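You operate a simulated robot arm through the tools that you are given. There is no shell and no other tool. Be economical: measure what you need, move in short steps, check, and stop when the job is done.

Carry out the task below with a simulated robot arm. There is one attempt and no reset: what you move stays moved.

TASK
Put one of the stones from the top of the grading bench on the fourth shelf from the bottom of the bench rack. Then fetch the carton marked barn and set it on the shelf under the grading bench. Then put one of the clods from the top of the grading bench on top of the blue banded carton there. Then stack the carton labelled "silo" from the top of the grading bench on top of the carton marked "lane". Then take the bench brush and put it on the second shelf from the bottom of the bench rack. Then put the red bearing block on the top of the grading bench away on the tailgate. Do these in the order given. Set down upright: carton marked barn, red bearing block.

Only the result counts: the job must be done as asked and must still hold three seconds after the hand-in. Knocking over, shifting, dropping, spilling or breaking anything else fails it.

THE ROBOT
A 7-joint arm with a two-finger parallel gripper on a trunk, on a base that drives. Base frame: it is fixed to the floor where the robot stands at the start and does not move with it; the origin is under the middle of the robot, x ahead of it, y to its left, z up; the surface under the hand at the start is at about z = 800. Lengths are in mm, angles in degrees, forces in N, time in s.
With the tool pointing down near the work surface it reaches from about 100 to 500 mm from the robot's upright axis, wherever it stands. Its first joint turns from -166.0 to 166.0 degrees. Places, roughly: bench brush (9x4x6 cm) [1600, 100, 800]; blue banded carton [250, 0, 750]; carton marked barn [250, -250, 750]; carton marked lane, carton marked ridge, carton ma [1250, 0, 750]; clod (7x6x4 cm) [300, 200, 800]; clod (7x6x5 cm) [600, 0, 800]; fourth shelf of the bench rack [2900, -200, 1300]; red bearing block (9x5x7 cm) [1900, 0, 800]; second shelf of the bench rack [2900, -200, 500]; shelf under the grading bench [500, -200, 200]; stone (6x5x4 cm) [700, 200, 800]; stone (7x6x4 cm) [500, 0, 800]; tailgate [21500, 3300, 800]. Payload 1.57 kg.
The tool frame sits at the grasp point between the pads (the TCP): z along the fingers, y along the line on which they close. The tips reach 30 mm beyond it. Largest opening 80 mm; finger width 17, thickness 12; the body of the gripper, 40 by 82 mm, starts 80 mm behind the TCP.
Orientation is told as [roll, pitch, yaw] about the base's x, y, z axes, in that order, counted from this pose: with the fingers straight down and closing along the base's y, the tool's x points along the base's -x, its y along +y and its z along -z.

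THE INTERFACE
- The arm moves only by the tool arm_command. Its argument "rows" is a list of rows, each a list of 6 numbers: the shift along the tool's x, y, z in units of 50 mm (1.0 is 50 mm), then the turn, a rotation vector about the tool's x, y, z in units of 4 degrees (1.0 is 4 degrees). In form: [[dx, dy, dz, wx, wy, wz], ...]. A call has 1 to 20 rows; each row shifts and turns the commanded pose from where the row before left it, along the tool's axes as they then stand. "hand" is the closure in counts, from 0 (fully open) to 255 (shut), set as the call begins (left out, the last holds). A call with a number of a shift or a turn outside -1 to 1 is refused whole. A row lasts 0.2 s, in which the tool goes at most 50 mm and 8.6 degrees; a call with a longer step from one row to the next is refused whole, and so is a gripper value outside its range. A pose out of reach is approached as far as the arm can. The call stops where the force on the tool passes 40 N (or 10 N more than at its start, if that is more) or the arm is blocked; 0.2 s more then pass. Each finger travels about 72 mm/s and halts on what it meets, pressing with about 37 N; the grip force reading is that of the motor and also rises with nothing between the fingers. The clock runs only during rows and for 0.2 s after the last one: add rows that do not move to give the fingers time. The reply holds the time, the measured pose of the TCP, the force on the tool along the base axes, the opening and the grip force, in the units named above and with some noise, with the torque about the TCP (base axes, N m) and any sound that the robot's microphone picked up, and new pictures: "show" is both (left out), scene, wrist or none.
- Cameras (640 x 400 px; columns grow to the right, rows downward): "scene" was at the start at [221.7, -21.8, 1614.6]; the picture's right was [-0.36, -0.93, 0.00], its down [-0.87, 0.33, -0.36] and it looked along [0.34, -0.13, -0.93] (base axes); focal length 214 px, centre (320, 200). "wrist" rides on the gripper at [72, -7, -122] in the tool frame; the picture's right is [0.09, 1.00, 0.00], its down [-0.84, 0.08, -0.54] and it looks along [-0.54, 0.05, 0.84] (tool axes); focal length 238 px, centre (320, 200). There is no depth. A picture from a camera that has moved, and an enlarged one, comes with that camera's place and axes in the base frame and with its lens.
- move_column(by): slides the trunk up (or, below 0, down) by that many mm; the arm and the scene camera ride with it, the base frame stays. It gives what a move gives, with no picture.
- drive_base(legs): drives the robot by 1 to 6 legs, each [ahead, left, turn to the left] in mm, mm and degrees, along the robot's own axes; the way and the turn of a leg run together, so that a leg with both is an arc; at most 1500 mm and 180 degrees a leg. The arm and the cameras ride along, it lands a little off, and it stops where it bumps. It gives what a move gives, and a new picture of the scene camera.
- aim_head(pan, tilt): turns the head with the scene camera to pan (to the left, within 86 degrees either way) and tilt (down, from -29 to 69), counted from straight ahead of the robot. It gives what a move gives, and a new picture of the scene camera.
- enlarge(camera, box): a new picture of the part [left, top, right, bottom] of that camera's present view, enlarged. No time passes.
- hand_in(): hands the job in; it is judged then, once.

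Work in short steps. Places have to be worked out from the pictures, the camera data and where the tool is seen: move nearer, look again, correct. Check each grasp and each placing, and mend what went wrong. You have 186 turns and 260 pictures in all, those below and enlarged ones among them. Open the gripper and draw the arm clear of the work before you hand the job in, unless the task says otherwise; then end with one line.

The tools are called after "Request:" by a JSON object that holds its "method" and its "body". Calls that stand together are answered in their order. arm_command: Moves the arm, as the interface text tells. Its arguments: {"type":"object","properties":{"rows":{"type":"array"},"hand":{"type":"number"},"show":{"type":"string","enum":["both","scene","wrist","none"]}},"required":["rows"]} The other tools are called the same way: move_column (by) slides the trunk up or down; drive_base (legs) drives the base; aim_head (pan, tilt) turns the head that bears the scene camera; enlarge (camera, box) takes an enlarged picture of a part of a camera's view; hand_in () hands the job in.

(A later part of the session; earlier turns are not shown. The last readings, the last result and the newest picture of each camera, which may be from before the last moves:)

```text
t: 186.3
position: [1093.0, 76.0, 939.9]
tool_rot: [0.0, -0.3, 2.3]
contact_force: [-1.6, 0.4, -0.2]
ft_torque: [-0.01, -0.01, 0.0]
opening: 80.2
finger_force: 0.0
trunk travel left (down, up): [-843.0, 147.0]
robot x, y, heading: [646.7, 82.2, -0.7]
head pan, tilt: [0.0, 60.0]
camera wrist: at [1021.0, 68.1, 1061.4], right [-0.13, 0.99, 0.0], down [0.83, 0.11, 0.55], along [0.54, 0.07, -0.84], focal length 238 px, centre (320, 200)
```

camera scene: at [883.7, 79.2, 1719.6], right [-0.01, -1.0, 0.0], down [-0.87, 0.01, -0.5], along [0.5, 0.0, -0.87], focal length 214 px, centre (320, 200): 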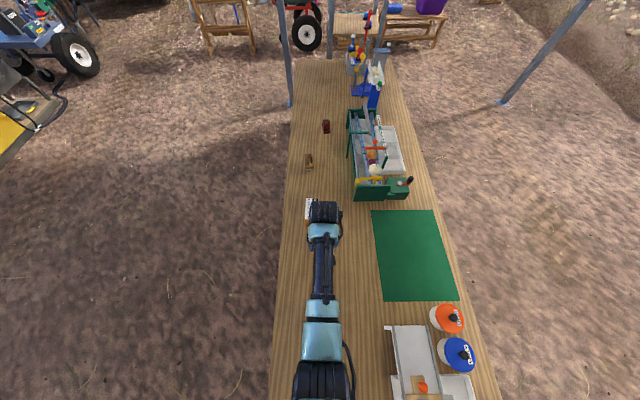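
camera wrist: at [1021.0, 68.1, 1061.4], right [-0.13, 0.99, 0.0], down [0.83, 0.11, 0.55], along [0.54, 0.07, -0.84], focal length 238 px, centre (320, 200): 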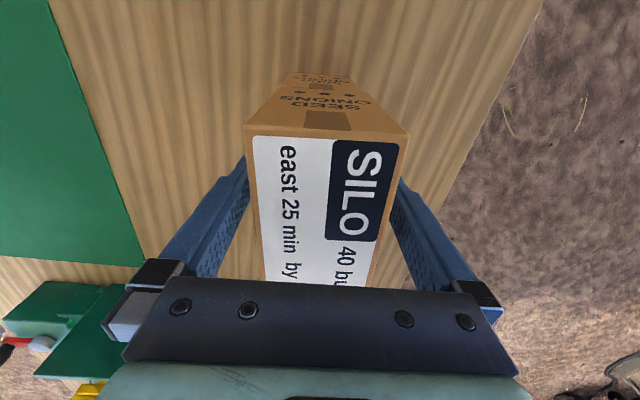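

The stack stands. I raise straight up and check, then head for the bench brush near (1640,130).

Request:
{"method": "move_column", "body": {"by": 140}}

Request:
{"method": "drive_base", "body": {"legs": [[400, 40, 0.6]]}}

Request:
{"method": "enlarge", "body": {"camera": "wrist", "box": [0, 0, 640, 400]}}

```text
t: 188.0
position: [1092.6, 76.3, 1080.5]
tool_rot: [-0.1, -0.3, 2.4]
contact_force: [0.1, 0.0, 0.5]
ft_torque: [-0.01, -0.03, 0.02]
opening: 80.1
finger_force: 0.0
trunk travel left (down, up): [-983.0, 7.0]
robot x, y, heading: [646.0, 88.1, -0.9]
head pan, tilt: [0.0, 60.0]
```

```text
t: 190.5
position: [1489.6, 118.0, 1079.9]
tool_rot: [-0.1, -0.1, 2.8]
contact_force: [0.7, 0.3, -0.2]
ft_torque: [-0.04, 0.02, 0.02]
opening: 80.0
finger_force: 0.2
trunk travel left (down, up): [-983.0, 7.0]
robot x, y, heading: [1040.9, 126.6, -0.1]
head pan, tilt: [0.0, 60.0]
stopped in leg 1: the robot was blocked; the commanded pose is now the measured one
camera scene: at [1281.7, 120.0, 1731.1], right [0.0, -1.0, 0.0], down [-0.87, 0.0, -0.5], along [0.5, 0.0, -0.87], focal length 214 px, centre (320, 200)
```

scene: 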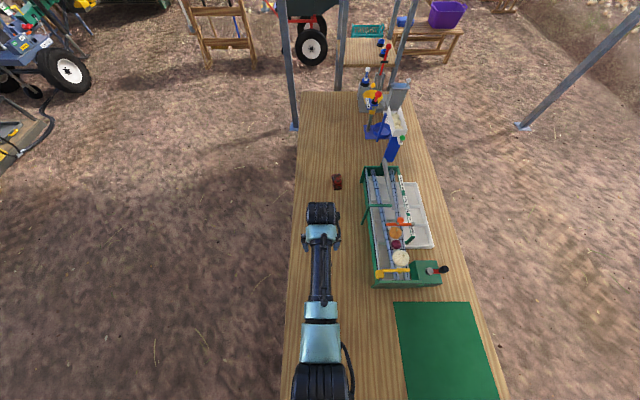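

```text
1.00 times, centred on (320, 200) of wrist (not enlarged: the box is as wide or as high as the picture)
camera zoom: at [1417.9, 108.6, 1200.8], right [-0.14, 0.99, 0.0], down [0.83, 0.12, 0.54], along [0.54, 0.08, -0.84], focal length 238 px, centre (320, 200)
```

zoom: 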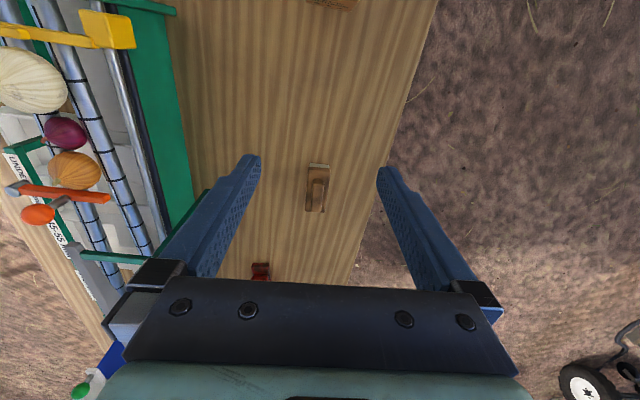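

Blocked at the end of that leg, right where the new stack is under me. I look down to the side to check on the stack.

Request:
{"method": "aim_head", "body": {"pan": -86, "tilt": 69}}

Request:
{"method": "aim_head", "body": {"pan": 86, "tilt": 69}}

```text
t: 192.1
position: [1488.5, 116.5, 1080.2]
tool_rot: [0.0, -0.2, 2.9]
contact_force: [-0.1, -0.2, -0.3]
ft_torque: [-0.03, -0.01, 0.01]
opening: 80.1
finger_force: 0.0
trunk travel left (down, up): [-983.0, 7.0]
robot x, y, heading: [1040.9, 120.6, -0.1]
head pan, tilt: [-85.9, 68.8]
camera scene: at [1216.3, 64.1, 1722.2], right [-1.0, -0.07, 0.0], down [-0.07, 0.93, -0.36], along [0.03, -0.36, -0.93], focal length 214 px, centre (320, 200)
```

scene: 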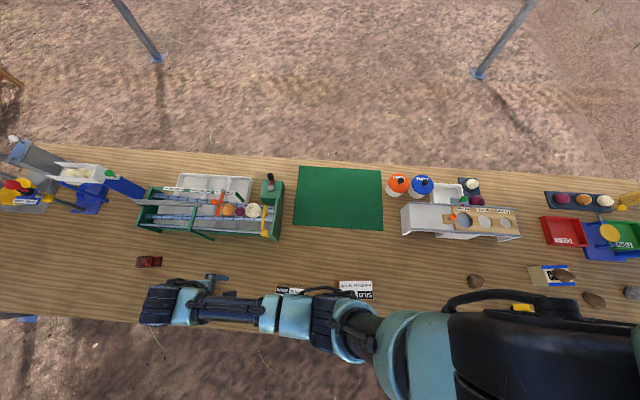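

```text
t: 194.7
position: [1489.5, 117.6, 1081.1]
tool_rot: [0.0, -0.3, 2.9]
contact_force: [0.0, 0.5, 0.0]
ft_torque: [0.0, 0.01, 0.0]
opening: 79.8
finger_force: 0.0
trunk travel left (down, up): [-983.0, 7.0]
robot x, y, heading: [1046.2, 125.2, -0.0]
head pan, tilt: [85.9, 68.8]
camera scene: at [1216.2, 175.6, 1722.2], right [1.0, -0.07, 0.0], down [-0.07, -0.93, -0.36], along [0.03, 0.36, -0.93], focal length 214 px, centre (320, 200)
```

scene: 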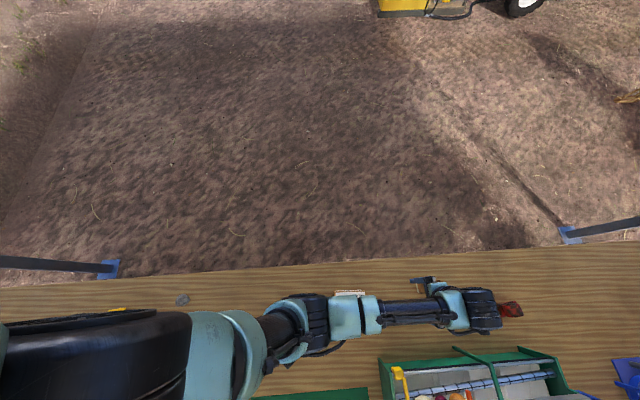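

The silo still appears atop lane at (1098,71). I try a small move on ahead to see if the way is free.

Request:
{"method": "drive_base", "body": {"legs": [[30, 0, 0]]}}

Request:
{"method": "aim_head", "body": {"pan": -86, "tilt": 60}}

Request:
{"method": "enlarge", "body": {"camera": "scene", "box": [240, 220, 440, 345]}}

```text
t: 195.4
position: [1488.9, 118.3, 1081.3]
tool_rot: [-0.1, -0.3, 2.9]
contact_force: [-0.2, -0.1, -0.2]
ft_torque: [0.01, 0.01, 0.01]
opening: 80.1
finger_force: 0.1
trunk travel left (down, up): [-983.0, 7.0]
robot x, y, heading: [1042.2, 123.1, -0.2]
head pan, tilt: [85.9, 68.8]
stopped in leg 1: the robot was blocked; the commanded pose is now the measured one
camera scene: at [1216.2, 175.6, 1722.2], right [1.0, -0.07, 0.0], down [-0.07, -0.93, -0.36], along [0.03, 0.36, -0.93], focal length 214 px, centre (320, 200)
```

scene: 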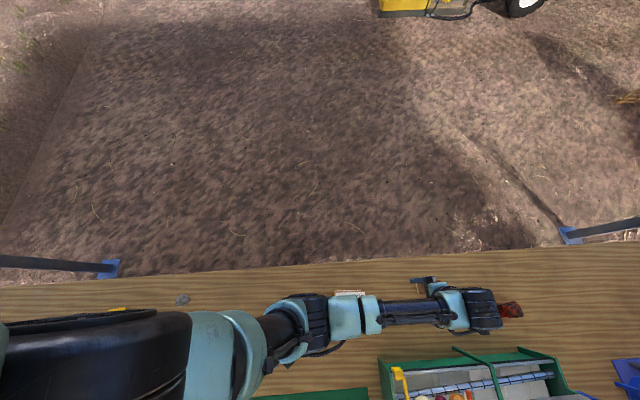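

```text
t: 198.0
position: [1488.4, 118.4, 1080.9]
tool_rot: [-0.1, -0.3, 2.9]
contact_force: [-0.2, -0.3, 0.8]
ft_torque: [-0.01, -0.04, -0.01]
opening: 79.9
finger_force: 0.1
trunk travel left (down, up): [-983.0, 7.0]
robot x, y, heading: [1038.2, 121.5, -0.1]
head pan, tilt: [-85.9, 60.0]
camera scene: at [1216.9, 53.3, 1731.6], right [-1.0, -0.07, 0.0], down [-0.06, 0.86, -0.5], along [0.04, -0.5, -0.87], focal length 214 px, centre (320, 200)
```

scene: 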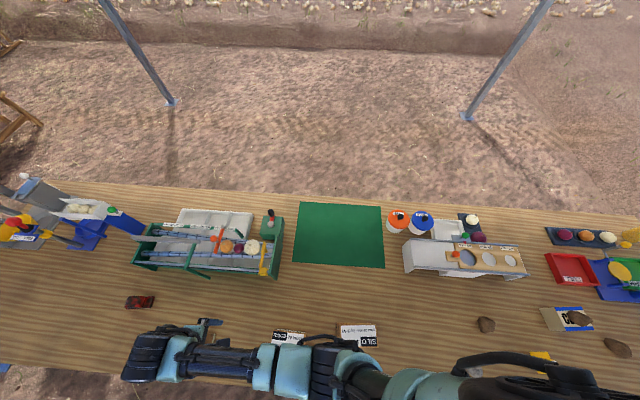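

```text
3.20 times, centred on (340, 282) of scene
camera zoom: at [1216.9, 53.3, 1731.6], right [-1.0, -0.07, 0.0], down [-0.06, 0.86, -0.5], along [0.04, -0.5, -0.87], focal length 686 px, centre (256, -64)
```

zoom: 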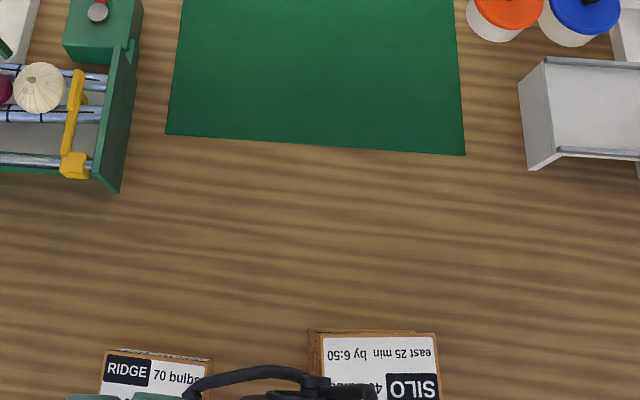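

The stack is intact; my base most likely meets a bench leg near the floor. I'll route the base along y≈-115 instead and reach the brush with the arm swung left.

Request:
{"method": "arm_command", "body": {"rows": [[0.2, 0.9, 0, 0, 0, 0], [0.2, 0.9, 0, 0, 0, 0], [0.2, 0.9, 0, 0, 0, 0], [0.2, 0.9, 0, 0, 0, 0], [0.2, 0.9, 0, 0, 0, 0], [0, 0, 0, 0, 0, 0]], "show": "none"}}

Request:
{"method": "drive_base", "body": {"legs": [[0, -240, 0], [200, 0, 0]]}}

Request:
{"method": "enlarge", "body": {"camera": "wrist", "box": [0, 0, 640, 400]}}

```text
t: 199.4
position: [1425.5, 342.0, 1080.2]
tool_rot: [0.0, -0.3, 2.9]
contact_force: [0.2, -0.2, -0.3]
ft_torque: [0.03, 0.0, -0.01]
opening: 79.9
finger_force: 0.0
trunk travel left (down, up): [-983.0, 7.0]
robot x, y, heading: [1043.7, 119.1, 0.3]
head pan, tilt: [-85.9, 60.0]
```

```text
t: 202.4
position: [1625.7, 104.9, 1079.2]
tool_rot: [0.0, -0.3, 3.0]
contact_force: [0.5, 0.5, 0.1]
ft_torque: [-0.01, 0.0, 0.0]
opening: 79.8
finger_force: 0.0
trunk travel left (down, up): [-983.0, 7.0]
robot x, y, heading: [1243.3, -114.4, 0.0]
head pan, tilt: [-85.9, 60.0]
camera scene: at [1416.8, -183.7, 1731.7], right [-1.0, -0.07, 0.0], down [-0.06, 0.86, -0.5], along [0.04, -0.5, -0.87], focal length 214 px, centre (320, 200)
```

scene: 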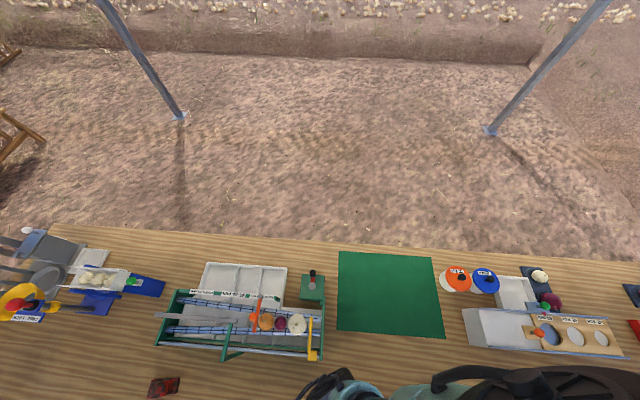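

```text
1.00 times, centred on (320, 200) of wrist (not enlarged: the box is as wide or as high as the picture)
camera zoom: at [1552.5, 95.5, 1200.7], right [-0.14, 0.99, 0.0], down [0.83, 0.12, 0.55], along [0.54, 0.08, -0.84], focal length 238 px, centre (320, 200)
```

zoom: 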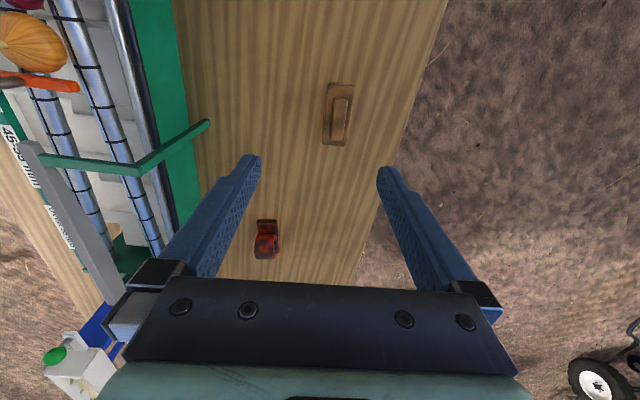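

Brush is near (1636,136). I centre over it and lower for a closer look.

Request:
{"method": "arm_command", "body": {"rows": [[-0.2, 0.6, 0, 0, 0, 0.3], [0, 0, 0, 0, 0, 0]], "show": "none"}}

Request:
{"method": "move_column", "body": {"by": -140}}

Request:
{"method": "enlarge", "body": {"camera": "wrist", "box": [0, 0, 640, 400]}}

```text
t: 203.0
position: [1635.6, 134.9, 1080.1]
tool_rot: [0.0, -0.3, 1.9]
contact_force: [1.2, -0.8, 0.2]
ft_torque: [0.04, 0.02, -0.01]
opening: 79.8
finger_force: 0.0
trunk travel left (down, up): [-983.0, 7.0]
robot x, y, heading: [1244.5, -114.0, -0.2]
head pan, tilt: [-85.9, 60.0]
```

```text
t: 204.7
position: [1635.1, 135.6, 942.6]
tool_rot: [0.1, -0.2, 1.9]
contact_force: [1.0, -0.2, 0.5]
ft_torque: [0.02, 0.0, -0.01]
opening: 79.9
finger_force: 0.0
trunk travel left (down, up): [-843.0, 147.0]
robot x, y, heading: [1244.9, -116.1, -0.1]
head pan, tilt: [-85.9, 60.0]
```

```text
1.00 times, centred on (320, 200) of wrist (not enlarged: the box is as wide or as high as the picture)
camera zoom: at [1562.1, 127.1, 1061.7], right [-0.12, 0.99, 0.0], down [0.83, 0.1, 0.55], along [0.54, 0.07, -0.84], focal length 238 px, centre (320, 200)
```

zoom: 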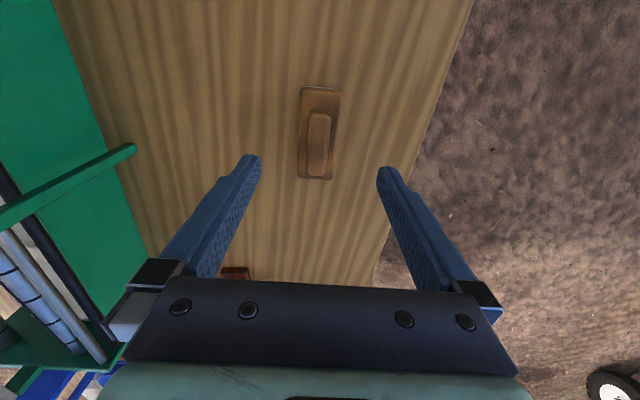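

Centred. Lower by the trunk then a bit by the arm.

Request:
{"method": "move_column", "body": {"by": -95}}

Request:
{"method": "arm_command", "body": {"rows": [[0, 0, 0.24, 0, 0, 0], [0, 0, 0, 0, 0, 0]], "show": "wrist"}}

```text
t: 205.9
position: [1635.0, 135.4, 845.8]
tool_rot: [0.0, -0.4, 1.9]
contact_force: [-1.0, -0.1, 0.1]
ft_torque: [-0.03, 0.0, -0.02]
opening: 79.9
finger_force: 0.1
trunk travel left (down, up): [-748.0, 242.0]
robot x, y, heading: [1244.0, -114.4, 0.1]
head pan, tilt: [-85.9, 60.0]
```

```text
t: 206.6
position: [1636.1, 134.3, 833.5]
tool_rot: [-0.1, -0.3, 1.8]
contact_force: [-0.7, 0.4, 0.6]
ft_torque: [0.0, -0.02, 0.0]
opening: 79.8
finger_force: 0.1
trunk travel left (down, up): [-748.0, 242.0]
robot x, y, heading: [1242.7, -117.3, -0.3]
head pan, tilt: [-85.9, 60.0]
camera wrist: at [1562.4, 126.3, 954.3], right [-0.12, 0.99, 0.0], down [0.83, 0.1, 0.55], along [0.54, 0.07, -0.84], focal length 238 px, centre (320, 200)
```

wrist: 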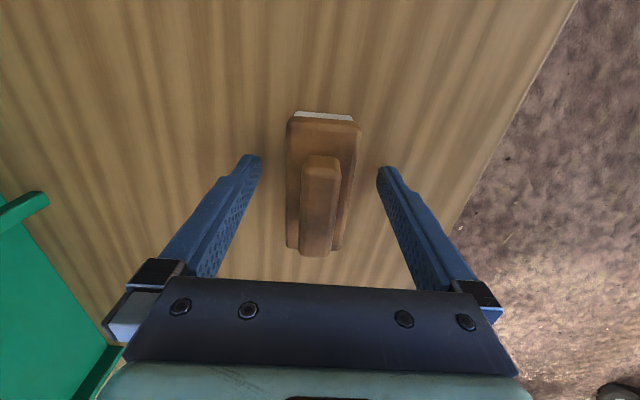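

The brush lies between the fingers. Close and lift.

Request:
{"method": "arm_command", "body": {"rows": [[0, 0, 0, 0, 0, 0], [0, 0, 0, 0, 0, 0], [0, 0, 0, 0, 0, 0], [0, 0, 0, 0, 0, 0], [0, 0, 0, 0, 0, 0]], "hand": 255, "show": "none"}}

Request:
{"method": "move_column", "body": {"by": 240}}

Request:
{"method": "enlarge", "body": {"camera": "wrist", "box": [0, 0, 640, 400]}}

```text
t: 207.8
position: [1635.6, 134.6, 834.2]
tool_rot: [0.1, -0.3, 1.8]
contact_force: [0.1, -0.3, 0.3]
ft_torque: [0.02, 0.0, 0.02]
opening: 39.1
finger_force: 37.1
trunk travel left (down, up): [-748.0, 242.0]
robot x, y, heading: [1242.5, -116.1, 0.1]
head pan, tilt: [-85.9, 60.0]
```

```text
t: 210.2
position: [1633.5, 134.4, 1073.2]
tool_rot: [-0.1, -0.3, 1.8]
contact_force: [0.6, 0.4, -0.5]
ft_torque: [-0.02, 0.02, 0.0]
opening: 39.0
finger_force: 37.5
trunk travel left (down, up): [-988.0, 2.0]
robot x, y, heading: [1244.0, -109.7, 0.1]
head pan, tilt: [-85.9, 60.0]
```

```text
1.00 times, centred on (320, 200) of wrist (not enlarged: the box is as wide or as high as the picture)
camera zoom: at [1562.5, 126.3, 1194.3], right [-0.12, 0.99, 0.0], down [0.83, 0.1, 0.55], along [0.54, 0.07, -0.84], focal length 238 px, centre (320, 200)
```

zoom: 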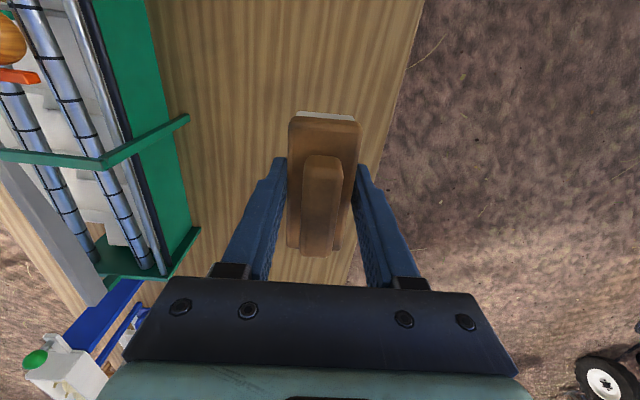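

Brush held. I now route around the left side of the bench to the rear of the rack, since its second shelf lies below bench-top height.

Request:
{"method": "aim_head", "body": {"pan": 0, "tilt": 35}}

Request:
{"method": "drive_base", "body": {"legs": [[460, 0, 0], [0, 1310, 0]]}}

```text
t: 211.8
position: [1634.4, 134.2, 1073.6]
tool_rot: [0.1, -0.2, 1.7]
contact_force: [0.4, -0.1, -1.1]
ft_torque: [-0.01, 0.01, 0.02]
opening: 39.2
finger_force: 37.0
trunk travel left (down, up): [-988.0, 2.0]
robot x, y, heading: [1245.6, -111.0, -0.0]
head pan, tilt: [0.0, 35.0]
camera scene: at [1501.3, -117.0, 1770.9], right [0.0, -1.0, 0.0], down [-0.57, 0.0, -0.82], along [0.82, 0.0, -0.57], focal length 214 px, centre (320, 200)
```

scene: 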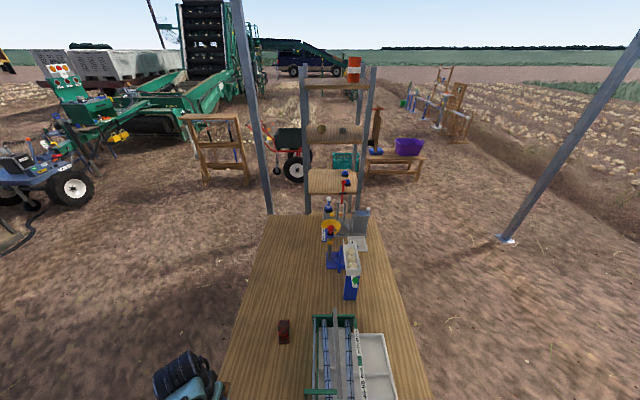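

```text
t: 220.8
position: [2090.0, 1458.7, 1073.9]
tool_rot: [-0.1, -0.4, 2.4]
contact_force: [-0.5, 0.0, -0.7]
ft_torque: [0.02, 0.09, -0.01]
opening: 39.5
finger_force: 37.1
trunk travel left (down, up): [-988.0, 2.0]
robot x, y, heading: [1699.7, 1205.2, 0.8]
head pan, tilt: [0.0, 35.0]
camera scene: at [1958.9, 1205.5, 1770.9], right [0.01, -1.0, 0.0], down [-0.57, -0.01, -0.82], along [0.82, 0.01, -0.57], focal length 214 px, centre (320, 200)
```

scene: 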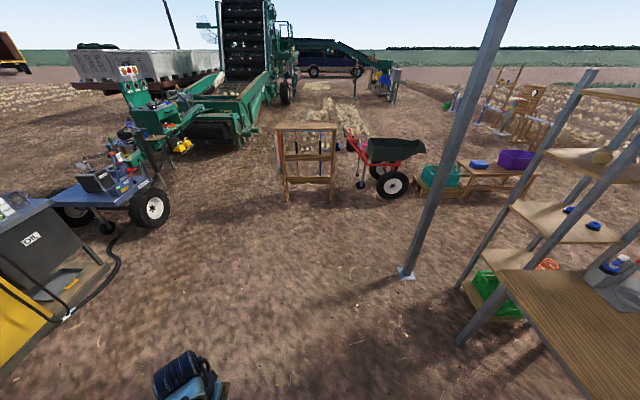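

I have a clear side view of the rack; I enlarge it.

Request:
{"method": "enlarge", "body": {"camera": "scene", "box": [440, 60, 640, 350]}}

```text
1.38 times, centred on (540, 205) of scene
camera zoom: at [1958.9, 1205.5, 1770.9], right [0.01, -1.0, 0.0], down [-0.57, -0.01, -0.82], along [0.82, 0.01, -0.57], focal length 296 px, centre (17, 193)
```

zoom: 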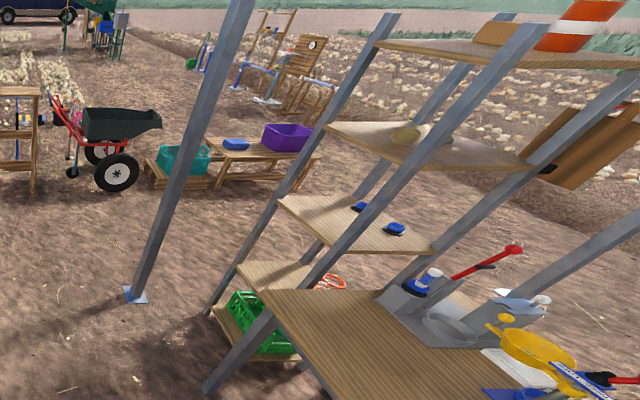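

The second shelf is open at the back with a red ring on its right part. I continue around to the rear and face the rack.

Request:
{"method": "drive_base", "body": {"legs": [[1500, 0, -0.8], [650, 0, 0], [0, -1480, 0], [0, 0, 180]]}}

```text
t: 246.0
position: [3515.8, -568.4, 1073.7]
tool_rot: [0.0, -0.3, -173.1]
contact_force: [0.6, 0.2, -1.5]
ft_torque: [-0.03, -0.01, 0.0]
opening: 39.1
finger_force: 37.3
trunk travel left (down, up): [-988.0, 2.0]
robot x, y, heading: [3884.6, -283.2, -174.8]
head pan, tilt: [0.0, 35.0]
camera scene: at [3626.1, -310.0, 1770.9], right [-0.09, 1.0, 0.0], down [0.57, 0.05, -0.82], along [-0.82, -0.07, -0.57], focal length 214 px, centre (320, 200)
```

scene: 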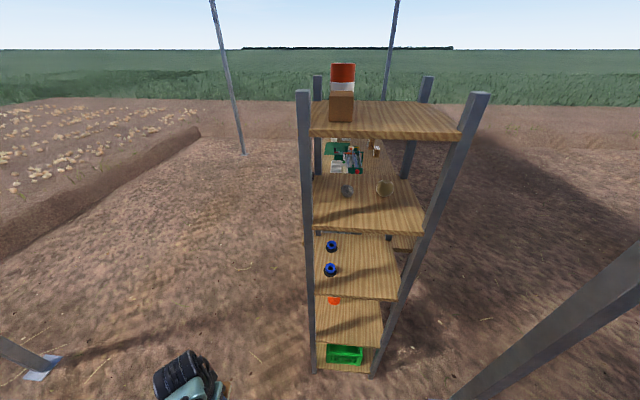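

Second shelf top ≈z 530, back edge x≈3150, y −375…−31, red ring at about (2904,−293). I square up and swing the hand to my right-front.

Request:
{"method": "drive_base", "body": {"legs": [[0, 20, -5.2]]}}

Request:
{"method": "arm_command", "body": {"rows": [[-0.09, -0.93, 0, 0, 0, 0.2], [-0.09, -0.93, 0, 0, 0, 0.2], [-0.09, -0.93, 0, 0, 0, 0], [-0.09, -0.93, 0, 0, 0, 0], [-0.09, -0.93, 0, 0, 0, 0], [-0.09, -0.93, 0, 0, 0, 0], [-0.09, -0.93, 0, 0, 0, 0], [-0.09, -0.93, 0, 0, 0, 0], [0, 0, 0, 0, 0, 0]], "show": "scene"}}

```text
t: 246.9
position: [3493.7, -552.1, 1073.6]
tool_rot: [0.1, -0.3, -178.5]
contact_force: [0.2, -0.4, -1.3]
ft_torque: [-0.01, 0.0, -0.01]
opening: 39.3
finger_force: 37.1
trunk travel left (down, up): [-988.0, 2.0]
robot x, y, heading: [3883.6, -305.9, 180.1]
head pan, tilt: [0.0, 35.0]
camera scene: at [3626.1, -304.0, 1770.9], right [0.0, 1.0, 0.0], down [0.57, 0.0, -0.82], along [-0.82, 0.0, -0.57], focal length 214 px, centre (320, 200)
```

scene: 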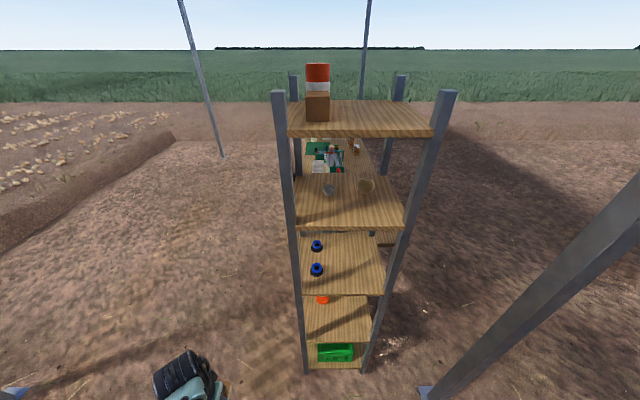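

```text
t: 248.9
position: [3454.3, -177.5, 1073.5]
tool_rot: [0.0, -0.3, -179.8]
contact_force: [-0.5, -0.6, -0.5]
ft_torque: [0.02, 0.03, -0.03]
opening: 39.2
finger_force: 37.1
trunk travel left (down, up): [-988.0, 2.0]
robot x, y, heading: [3883.8, -305.9, 180.2]
head pan, tilt: [0.0, 35.0]
camera scene: at [3626.1, -306.1, 1770.9], right [0.0, 1.0, 0.0], down [0.57, 0.0, -0.82], along [-0.82, 0.0, -0.57], focal length 214 px, centre (320, 200)
```

scene: 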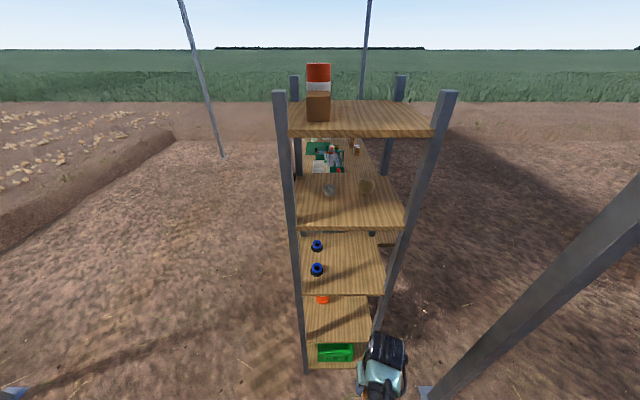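

I lower the trunk 550 mm here, outside the rack.

Request:
{"method": "move_column", "body": {"by": -400}}

Request:
{"method": "move_column", "body": {"by": -150}}

Request:
{"method": "arm_command", "body": {"rows": [[-0.45, 0, -0.25, 0, -1, 0], [-0.48, 0, -0.22, 0, -1, 0], [-0.51, 0, -0.18, 0, -1, 0], [-0.53, 0, -0.15, 0, -1, 0], [-0.54, 0, -0.12, 0, -1, 0], [-0.55, 0, -0.1, 0, -1, 0], [0, 0, 0, 0, 0, 0]], "show": "both"}}

```text
t: 252.8
position: [3455.2, -178.8, 673.0]
tool_rot: [0.0, -0.3, -180.0]
contact_force: [-0.5, -0.1, -0.9]
ft_torque: [0.02, -0.01, 0.04]
opening: 39.0
finger_force: 36.9
trunk travel left (down, up): [-588.0, 402.0]
robot x, y, heading: [3884.5, -302.8, 180.2]
head pan, tilt: [0.0, 35.0]
```

```text
t: 254.5
position: [3455.6, -177.7, 523.9]
tool_rot: [0.0, -0.3, -180.0]
contact_force: [-0.1, 0.4, 0.2]
ft_torque: [0.02, 0.02, 0.01]
opening: 39.3
finger_force: 36.9
trunk travel left (down, up): [-438.0, 552.0]
robot x, y, heading: [3881.5, -302.7, 180.1]
head pan, tilt: [0.0, 35.0]
```

```text
t: 256.1
position: [3311.3, -178.3, 602.2]
tool_rot: [-0.1, -24.5, -179.9]
contact_force: [-0.9, -0.1, 0.1]
ft_torque: [0.03, 0.0, -0.01]
opening: 38.9
finger_force: 37.1
trunk travel left (down, up): [-438.0, 552.0]
robot x, y, heading: [3882.7, -302.2, 179.7]
head pan, tilt: [0.0, 35.0]
camera scene: at [3625.9, -305.5, 1220.9], right [0.0, 1.0, 0.0], down [0.57, 0.0, -0.82], along [-0.82, 0.0, -0.57], focal length 214 px, centre (320, 200)
camera wrist: at [3427.1, -171.8, 682.6], right [0.08, -1.0, -0.04], down [-0.54, -0.08, 0.84], along [-0.84, -0.05, -0.54], focal length 238 px, centre (320, 200)
```

scene: 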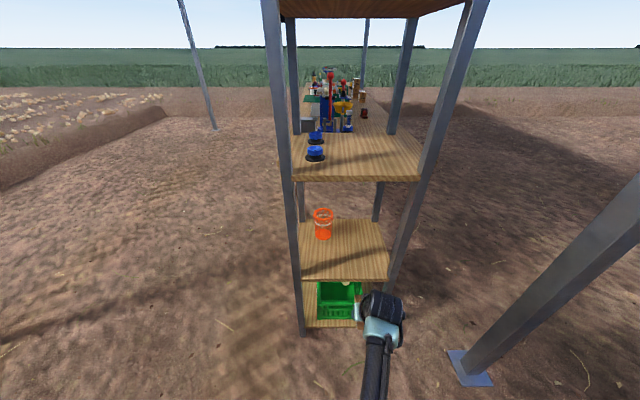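
wrist: 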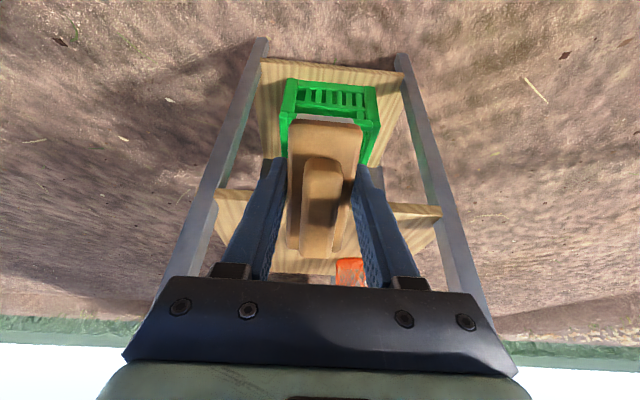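

Refined: shelf 2 top z≈527, back edge x≈3137, orange cup at (2928,-292). I raise 15 mm and drive in 280 mm.

Request:
{"method": "move_column", "body": {"by": 15}}

Request:
{"method": "drive_base", "body": {"legs": [[140, 0, 0.3]]}}

Request:
{"method": "enlarge", "body": {"camera": "wrist", "box": [0, 0, 640, 400]}}

```text
t: 256.8
position: [3312.8, -178.9, 615.8]
tool_rot: [0.0, -24.3, -180.0]
contact_force: [-0.3, -0.5, -1.0]
ft_torque: [-0.02, -0.02, 0.0]
opening: 39.2
finger_force: 37.2
trunk travel left (down, up): [-453.0, 537.0]
robot x, y, heading: [3884.4, -306.2, 179.9]
head pan, tilt: [0.0, 35.0]
```

```text
t: 258.1
position: [3171.7, -181.9, 615.6]
tool_rot: [0.1, -24.4, -179.6]
contact_force: [0.3, 0.6, -0.9]
ft_torque: [0.01, -0.03, 0.01]
opening: 39.1
finger_force: 36.5
trunk travel left (down, up): [-453.0, 537.0]
robot x, y, heading: [3745.9, -302.8, -179.7]
head pan, tilt: [0.0, 35.0]
camera scene: at [3486.0, -307.0, 1235.7], right [0.0, 1.0, 0.0], down [0.57, 0.0, -0.82], along [-0.82, 0.0, -0.57], focal length 214 px, centre (320, 200)
```

scene: 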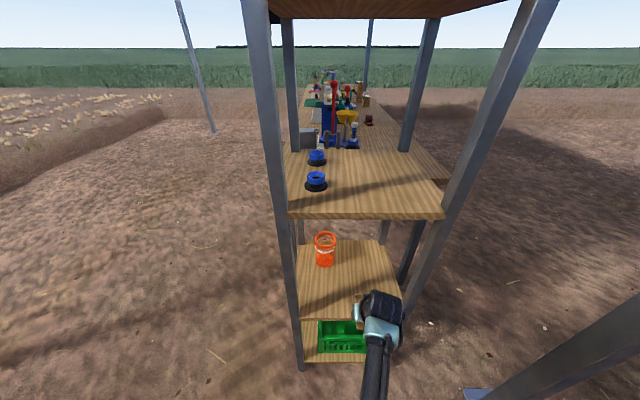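

```text
1.00 times, centred on (320, 200) of wrist (not enlarged: the box is as wide or as high as the picture)
camera zoom: at [3287.1, -174.4, 697.2], right [0.09, -1.0, -0.04], down [-0.54, -0.08, 0.84], along [-0.84, -0.05, -0.54], focal length 238 px, centre (320, 200)
```

zoom: 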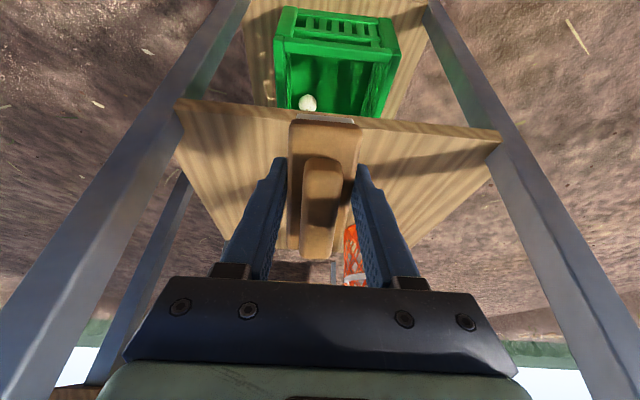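

Clear. I go in another 140 mm.

Request:
{"method": "drive_base", "body": {"legs": [[140, 0, -0.3]]}}

Request:
{"method": "enlarge", "body": {"camera": "wrist", "box": [0, 0, 640, 400]}}

```text
t: 259.4
position: [3033.5, -178.2, 615.9]
tool_rot: [-0.1, -24.3, 180.0]
contact_force: [0.5, 0.5, 0.1]
ft_torque: [-0.01, 0.02, -0.02]
opening: 39.2
finger_force: 36.2
trunk travel left (down, up): [-453.0, 537.0]
robot x, y, heading: [3608.8, -302.9, 179.6]
head pan, tilt: [0.0, 35.0]
camera scene: at [3347.6, -305.2, 1235.7], right [0.0, 1.0, 0.0], down [0.57, 0.0, -0.82], along [-0.82, 0.0, -0.57], focal length 214 px, centre (320, 200)
```

scene: 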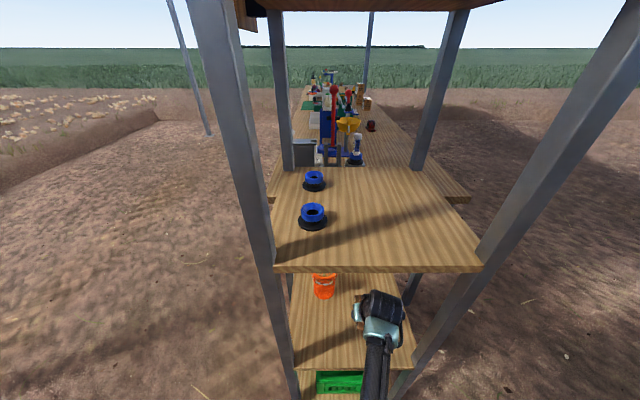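

```text
1.00 times, centred on (320, 200) of wrist (not enlarged: the box is as wide or as high as the picture)
camera zoom: at [3149.6, -171.3, 697.2], right [0.08, -1.0, -0.04], down [-0.54, -0.08, 0.84], along [-0.84, -0.05, -0.54], focal length 238 px, centre (320, 200)
```

zoom: 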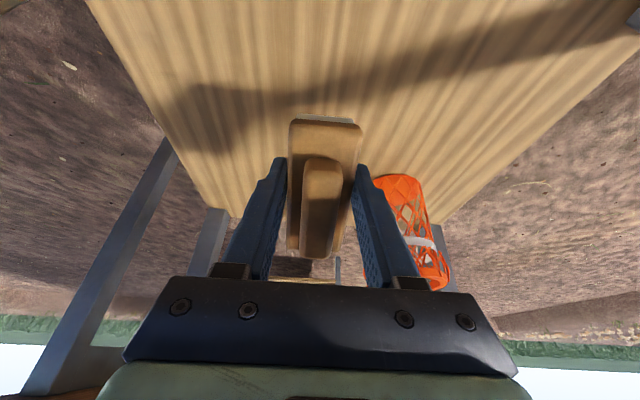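

In position over free shelf. I lower 25 mm and take half the tilt off.

Request:
{"method": "move_column", "body": {"by": -25}}

Request:
{"method": "arm_command", "body": {"rows": [[0, 0, 0, 0, 1, 0], [0, 0, 0, 0, 1, 0], [0, 0, 0, 0, 1, 0], [0, 0, 0, 0, 1, 0], [0, 0, 0, 0, 0, 0]], "show": "both"}}

```text
t: 260.1
position: [3034.5, -177.0, 591.7]
tool_rot: [-0.1, -24.4, 180.0]
contact_force: [1.1, 0.3, -0.9]
ft_torque: [0.01, -0.02, 0.0]
opening: 39.0
finger_force: 37.0
trunk travel left (down, up): [-428.0, 562.0]
robot x, y, heading: [3608.8, -305.8, 179.7]
head pan, tilt: [0.0, 35.0]
```

```text
t: 261.3
position: [3033.9, -177.7, 591.1]
tool_rot: [0.1, -8.2, 179.9]
contact_force: [0.7, -0.4, -0.5]
ft_torque: [0.02, 0.0, -0.01]
opening: 38.8
finger_force: 36.9
trunk travel left (down, up): [-428.0, 562.0]
robot x, y, heading: [3609.6, -303.0, 179.9]
head pan, tilt: [0.0, 35.0]
camera scene: at [3348.2, -305.2, 1210.9], right [0.0, 1.0, 0.0], down [0.57, 0.0, -0.82], along [-0.82, 0.0, -0.57], focal length 214 px, centre (320, 200)
camera wrist: at [3122.9, -171.1, 701.6], right [0.09, -1.0, -0.01], down [-0.75, -0.08, 0.66], along [-0.65, -0.05, -0.75], focal length 238 px, centre (320, 200)
```

scene: 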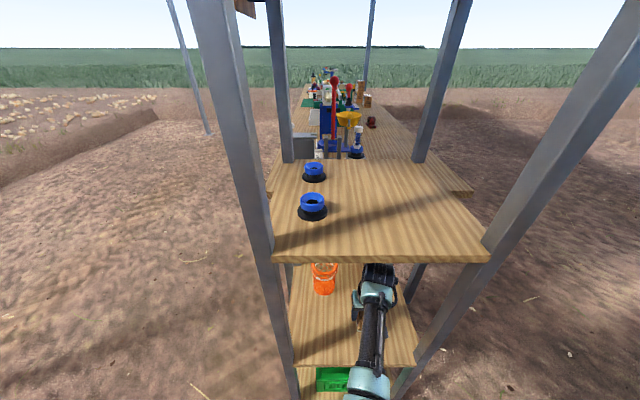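
wrist: 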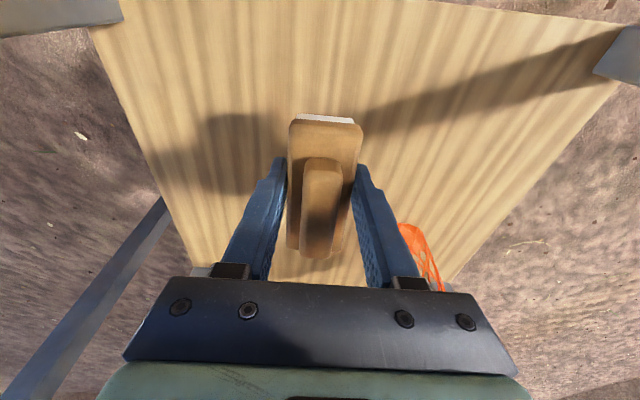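

Now lowering onto the shelf.

Request:
{"method": "move_column", "body": {"by": -14}}

Request:
{"method": "move_column", "body": {"by": -4}}

```text
t: 261.9
position: [3035.3, -178.1, 577.8]
tool_rot: [0.0, -8.3, 179.9]
contact_force: [0.7, 0.4, 0.0]
ft_torque: [0.0, -0.04, -0.05]
opening: 39.1
finger_force: 37.0
trunk travel left (down, up): [-414.0, 576.0]
robot x, y, heading: [3606.9, -303.1, 179.9]
head pan, tilt: [0.0, 35.0]
```

```text
t: 262.5
position: [3033.7, -178.7, 574.3]
tool_rot: [-0.1, -8.3, 180.1]
contact_force: [0.0, 0.2, -1.2]
ft_torque: [-0.04, 0.0, -0.01]
opening: 38.9
finger_force: 37.0
trunk travel left (down, up): [-410.0, 580.0]
robot x, y, heading: [3607.6, -302.9, 180.0]
head pan, tilt: [0.0, 35.0]
```

Request:
{"method": "move_column", "body": {"by": -4}}

Request:
{"method": "move_column", "body": {"by": -3}}

Request:
{"method": "enlarge", "body": {"camera": "wrist", "box": [220, 60, 420, 270]}}

```text
t: 263.0
position: [3034.6, -177.9, 570.8]
tool_rot: [0.0, -8.3, 180.1]
contact_force: [0.0, 0.7, -0.7]
ft_torque: [0.0, -0.01, 0.0]
opening: 39.1
finger_force: 36.8
trunk travel left (down, up): [-406.0, 584.0]
robot x, y, heading: [3606.4, -305.4, 180.0]
head pan, tilt: [0.0, 35.0]
```

```text
t: 263.5
position: [3035.1, -178.0, 566.9]
tool_rot: [0.0, -8.3, 180.0]
contact_force: [-0.3, 0.1, -1.5]
ft_torque: [0.0, -0.04, 0.0]
opening: 39.0
finger_force: 37.2
trunk travel left (down, up): [-403.0, 587.0]
robot x, y, heading: [3609.1, -300.5, 179.9]
head pan, tilt: [0.0, 35.0]
```

```text
1.90 times, centred on (320, 165) of wrist
camera zoom: at [3122.9, -171.1, 676.5], right [0.09, -1.0, -0.01], down [-0.75, -0.08, 0.66], along [-0.66, -0.05, -0.75], focal length 454 px, centre (320, 267)
```

zoom: 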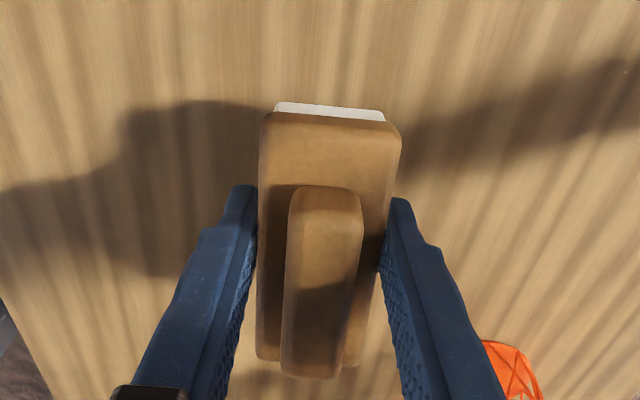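

Still above. Continue down.

Request:
{"method": "move_column", "body": {"by": -3}}

Request:
{"method": "move_column", "body": {"by": -3}}

```text
t: 264.0
position: [3034.2, -177.9, 564.3]
tool_rot: [0.1, -8.3, 180.0]
contact_force: [0.6, 0.0, -1.1]
ft_torque: [-0.01, -0.02, 0.02]
opening: 38.9
finger_force: 36.7
trunk travel left (down, up): [-400.0, 590.0]
robot x, y, heading: [3610.2, -307.3, 179.7]
head pan, tilt: [0.0, 35.0]
```

```text
t: 264.6
position: [3034.0, -177.4, 561.3]
tool_rot: [0.1, -8.3, 180.0]
contact_force: [0.0, -0.4, -0.8]
ft_torque: [-0.03, -0.04, -0.02]
opening: 39.1
finger_force: 37.0
trunk travel left (down, up): [-397.0, 593.0]
robot x, y, heading: [3608.0, -305.6, 179.9]
head pan, tilt: [0.0, 35.0]
```

Request:
{"method": "move_column", "body": {"by": -3}}

Request:
{"method": "move_column", "body": {"by": -3}}

```text
t: 265.1
position: [3034.4, -178.0, 558.8]
tool_rot: [0.0, -8.4, 180.0]
contact_force: [1.4, -1.2, -1.4]
ft_torque: [-0.01, 0.0, 0.0]
opening: 39.1
finger_force: 37.1
trunk travel left (down, up): [-394.0, 596.0]
robot x, y, heading: [3604.9, -304.3, 179.6]
head pan, tilt: [0.0, 35.0]
```

```text
t: 265.6
position: [3034.6, -177.7, 554.9]
tool_rot: [0.1, -8.3, 180.0]
contact_force: [-0.5, 0.9, -1.4]
ft_torque: [0.0, 0.03, -0.03]
opening: 39.0
finger_force: 36.8
trunk travel left (down, up): [-391.0, 599.0]
robot x, y, heading: [3605.8, -306.6, 179.7]
head pan, tilt: [0.0, 35.0]
```

Request:
{"method": "move_column", "body": {"by": -3}}

Request:
{"method": "move_column", "body": {"by": -3}}

Request:
{"method": "enlarge", "body": {"camera": "wrist", "box": [220, 60, 420, 270]}}

```text
t: 266.1
position: [3034.1, -178.1, 551.1]
tool_rot: [-0.1, -8.2, 180.0]
contact_force: [-1.0, 0.1, -1.3]
ft_torque: [0.01, -0.01, -0.01]
opening: 39.1
finger_force: 37.0
trunk travel left (down, up): [-388.0, 602.0]
robot x, y, heading: [3607.1, -306.9, 179.8]
head pan, tilt: [0.0, 35.0]
```

```text
t: 266.6
position: [3034.6, -178.0, 548.8]
tool_rot: [0.0, -8.3, 180.0]
contact_force: [-0.4, 0.8, -1.1]
ft_torque: [0.02, 0.02, -0.02]
opening: 39.0
finger_force: 37.1
trunk travel left (down, up): [-385.0, 605.0]
robot x, y, heading: [3610.6, -308.5, 179.7]
head pan, tilt: [0.0, 35.0]
```

```text
1.90 times, centred on (320, 165) of wrist
camera zoom: at [3122.9, -171.1, 658.5], right [0.09, -1.0, -0.01], down [-0.75, -0.08, 0.66], along [-0.66, -0.05, -0.75], focal length 454 px, centre (320, 267)
```

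zoom: 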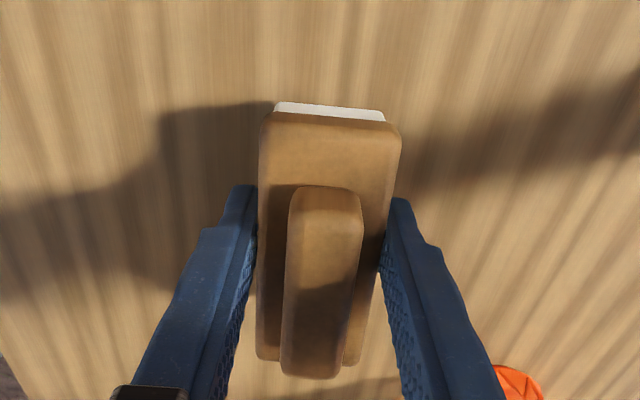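

Shadow still shows a gap; lower more.

Request:
{"method": "move_column", "body": {"by": -7}}

Request:
{"method": "move_column", "body": {"by": -4}}

```text
t: 267.2
position: [3035.3, -178.3, 541.9]
tool_rot: [0.0, -8.2, 180.0]
contact_force: [-0.3, -0.4, -0.9]
ft_torque: [0.01, 0.0, -0.01]
opening: 39.2
finger_force: 37.4
trunk travel left (down, up): [-378.0, 612.0]
robot x, y, heading: [3605.7, -305.6, 179.6]
head pan, tilt: [0.0, 35.0]
```

```text
t: 267.7
position: [3033.9, -178.8, 538.7]
tool_rot: [-0.1, -8.2, 180.1]
contact_force: [0.7, -1.0, 1.6]
ft_torque: [-0.02, -0.1, 0.03]
opening: 39.4
finger_force: 37.1
trunk travel left (down, up): [-374.0, 616.0]
robot x, y, heading: [3607.3, -305.6, 179.8]
head pan, tilt: [0.0, 35.0]
```

First contact at z≈539. I open.

Request:
{"method": "arm_command", "body": {"rows": [[0, 0, 0, 0, 0, 0], [0, 0, 0, 0, 0, 0], [0, 0, 0, 0, 0, 0], [0, 0, 0, 0, 0, 0]], "hand": 0, "show": "wrist"}}

```text
t: 268.7
position: [3034.3, -177.6, 539.1]
tool_rot: [0.0, -8.3, 180.0]
contact_force: [0.1, 0.8, -0.2]
ft_torque: [0.0, -0.02, 0.0]
opening: 80.1
finger_force: 0.0
trunk travel left (down, up): [-374.0, 616.0]
robot x, y, heading: [3605.7, -304.3, 180.1]
head pan, tilt: [0.0, 35.0]
camera wrist: at [3122.9, -171.1, 647.6], right [0.09, -1.0, -0.01], down [-0.75, -0.08, 0.66], along [-0.66, -0.05, -0.75], focal length 238 px, centre (320, 200)
```

wrist: 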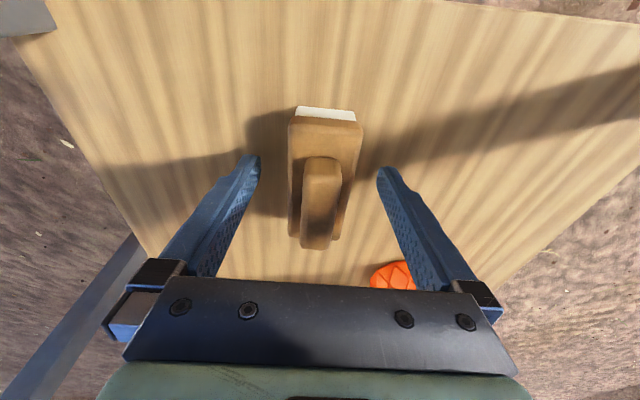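

Released. I raise 30 mm (fingers straddle the brush) and back straight out.

Request:
{"method": "move_column", "body": {"by": 30}}

Request:
{"method": "drive_base", "body": {"legs": [[-350, 0, 0]]}}

Request:
{"method": "enlarge", "body": {"camera": "wrist", "box": [0, 0, 640, 400]}}

```text
t: 269.5
position: [3034.6, -179.1, 567.9]
tool_rot: [-0.1, -8.3, 180.0]
contact_force: [-0.1, -0.5, 0.3]
ft_torque: [0.0, -0.01, -0.02]
opening: 80.0
finger_force: 0.1
trunk travel left (down, up): [-404.0, 586.0]
robot x, y, heading: [3605.5, -306.3, 179.6]
head pan, tilt: [0.0, 35.0]
```

```text
t: 271.7
position: [3378.8, -182.0, 568.9]
tool_rot: [-0.1, -8.3, -179.6]
contact_force: [0.3, 0.2, -1.2]
ft_torque: [-0.02, 0.02, -0.02]
opening: 80.0
finger_force: 0.1
trunk travel left (down, up): [-404.0, 586.0]
robot x, y, heading: [3950.8, -302.9, -179.8]
head pan, tilt: [0.0, 35.0]
camera scene: at [3692.7, -307.2, 1187.0], right [0.0, 1.0, 0.0], down [0.57, 0.0, -0.82], along [-0.82, 0.0, -0.57], focal length 214 px, centre (320, 200)
```

scene: 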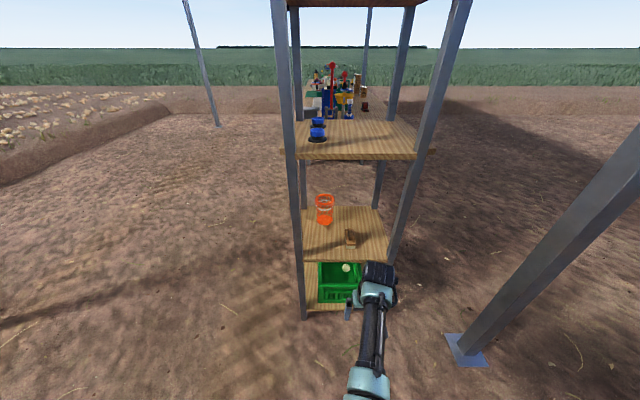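

```text
1.00 times, centred on (320, 200) of wrist (not enlarged: the box is as wide or as high as the picture)
camera zoom: at [3466.2, -174.8, 677.7], right [0.1, -1.0, -0.01], down [-0.75, -0.08, 0.66], along [-0.66, -0.05, -0.75], focal length 238 px, centre (320, 200)
```

zoom: 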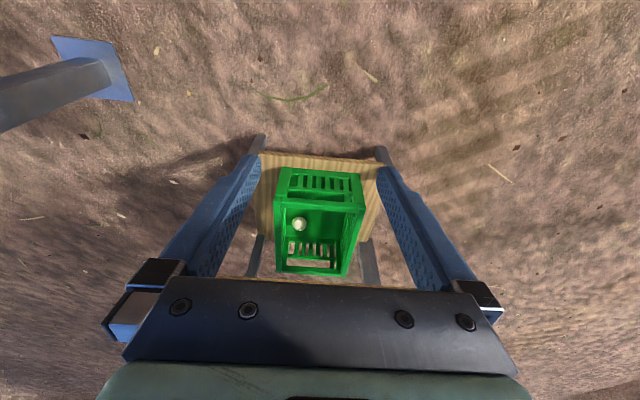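

The brush stands on the second shelf. I rise and fly back around to the left side of the bench for the red block, facing it from the side.

Request:
{"method": "move_column", "body": {"by": 400}}

Request:
{"method": "move_column", "body": {"by": 120}}

Request:
{"method": "drive_base", "body": {"legs": [[0, -1500, 0], [1500, 0, 0], [560, 0, 0], [0, 0, 90]]}}

```text
t: 275.6
position: [3377.8, -182.1, 968.3]
tool_rot: [0.0, -8.4, -179.6]
contact_force: [-0.8, -0.3, 0.2]
ft_torque: [-0.03, 0.04, -0.01]
opening: 80.2
finger_force: 0.1
trunk travel left (down, up): [-804.0, 186.0]
robot x, y, heading: [3949.2, -307.2, -179.6]
head pan, tilt: [0.0, 35.0]
```

```text
t: 277.1
position: [3378.3, -183.1, 1087.9]
tool_rot: [0.0, -8.3, -179.6]
contact_force: [-0.1, 1.4, 1.0]
ft_torque: [-0.03, 0.01, 0.0]
opening: 79.9
finger_force: 0.0
trunk travel left (down, up): [-924.0, 66.0]
robot x, y, heading: [3953.1, -303.7, -179.9]
head pan, tilt: [0.0, 35.0]
```

```text
t: 298.3
position: [1744.5, 621.6, 1088.0]
tool_rot: [0.0, -8.3, -89.5]
contact_force: [-0.1, -0.3, 0.2]
ft_torque: [0.0, -0.02, -0.01]
opening: 80.0
finger_force: 0.0
trunk travel left (down, up): [-924.0, 66.0]
robot x, y, heading: [1865.6, 1192.7, -90.0]
head pan, tilt: [0.0, 35.0]
camera scene: at [1866.6, 936.2, 1706.9], right [-1.0, -0.01, 0.0], down [0.0, 0.57, -0.82], along [0.0, -0.82, -0.57], focal length 214 px, centre (320, 200)
```

scene: 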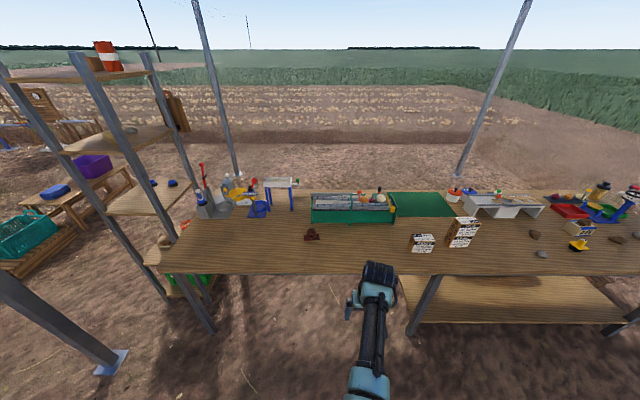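

I enlarge to check the red block and the stack.

Request:
{"method": "enlarge", "body": {"camera": "scene", "box": [270, 180, 510, 300]}}

```text
2.67 times, centred on (390, 240) of scene
camera zoom: at [1866.6, 936.2, 1706.9], right [-1.0, -0.01, 0.0], down [0.0, 0.57, -0.82], along [0.0, -0.82, -0.57], focal length 572 px, centre (133, 93)
```

zoom: 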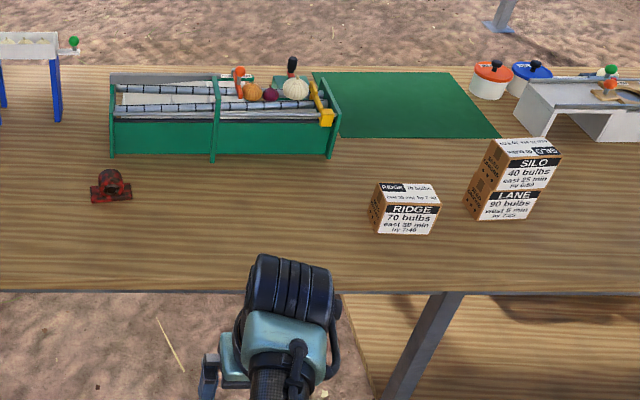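

The stack and block look right; the block's flat faces point along y, so I need the fingers closing along y. I centre the arm, level the tool and turn it 90°.

Request:
{"method": "arm_command", "body": {"rows": [[0.6, 0.6, 0, 0, 0.52, -1], [0.6, 0.6, 0, 0, 0.52, -1], [0.6, 0.6, 0, 0, 0.52, -1], [0.6, 0.6, 0, 0, 0.52, -1], [0, 0, 0, 0, 0, -1], [0, 0, 0, 0, 0, -1], [0, 0, 0, 0, 0, -1], [0, 0, 0, 0, 0, -1], [0, 0, 0, 0, 0, -1], [0, 0, 0, 0, 0, -1], [0, 0, 0, 0, 0, -1], [0, 0, 0, 0, 0, -1], [0, 0, 0, 0, 0, -1], [0, 0, 0, 0, 0, -1], [0, 0, 0, 0, 0, -1], [0, 0, 0, 0, 0, -1], [0, 0, 0, 0, 0, -1], [0, 0, 0, 0, 0, -1], [0, 0, 0, 0, 0, 0]], "show": "none"}}

```text
t: 302.3
position: [1850.5, 754.7, 1076.0]
tool_rot: [-0.4, 1.1, -17.7]
contact_force: [-0.5, -0.8, 0.1]
ft_torque: [0.04, -0.02, -0.03]
opening: 80.0
finger_force: 0.0
trunk travel left (down, up): [-924.0, 66.0]
robot x, y, heading: [1865.6, 1197.2, -89.7]
head pan, tilt: [0.0, 35.0]
```

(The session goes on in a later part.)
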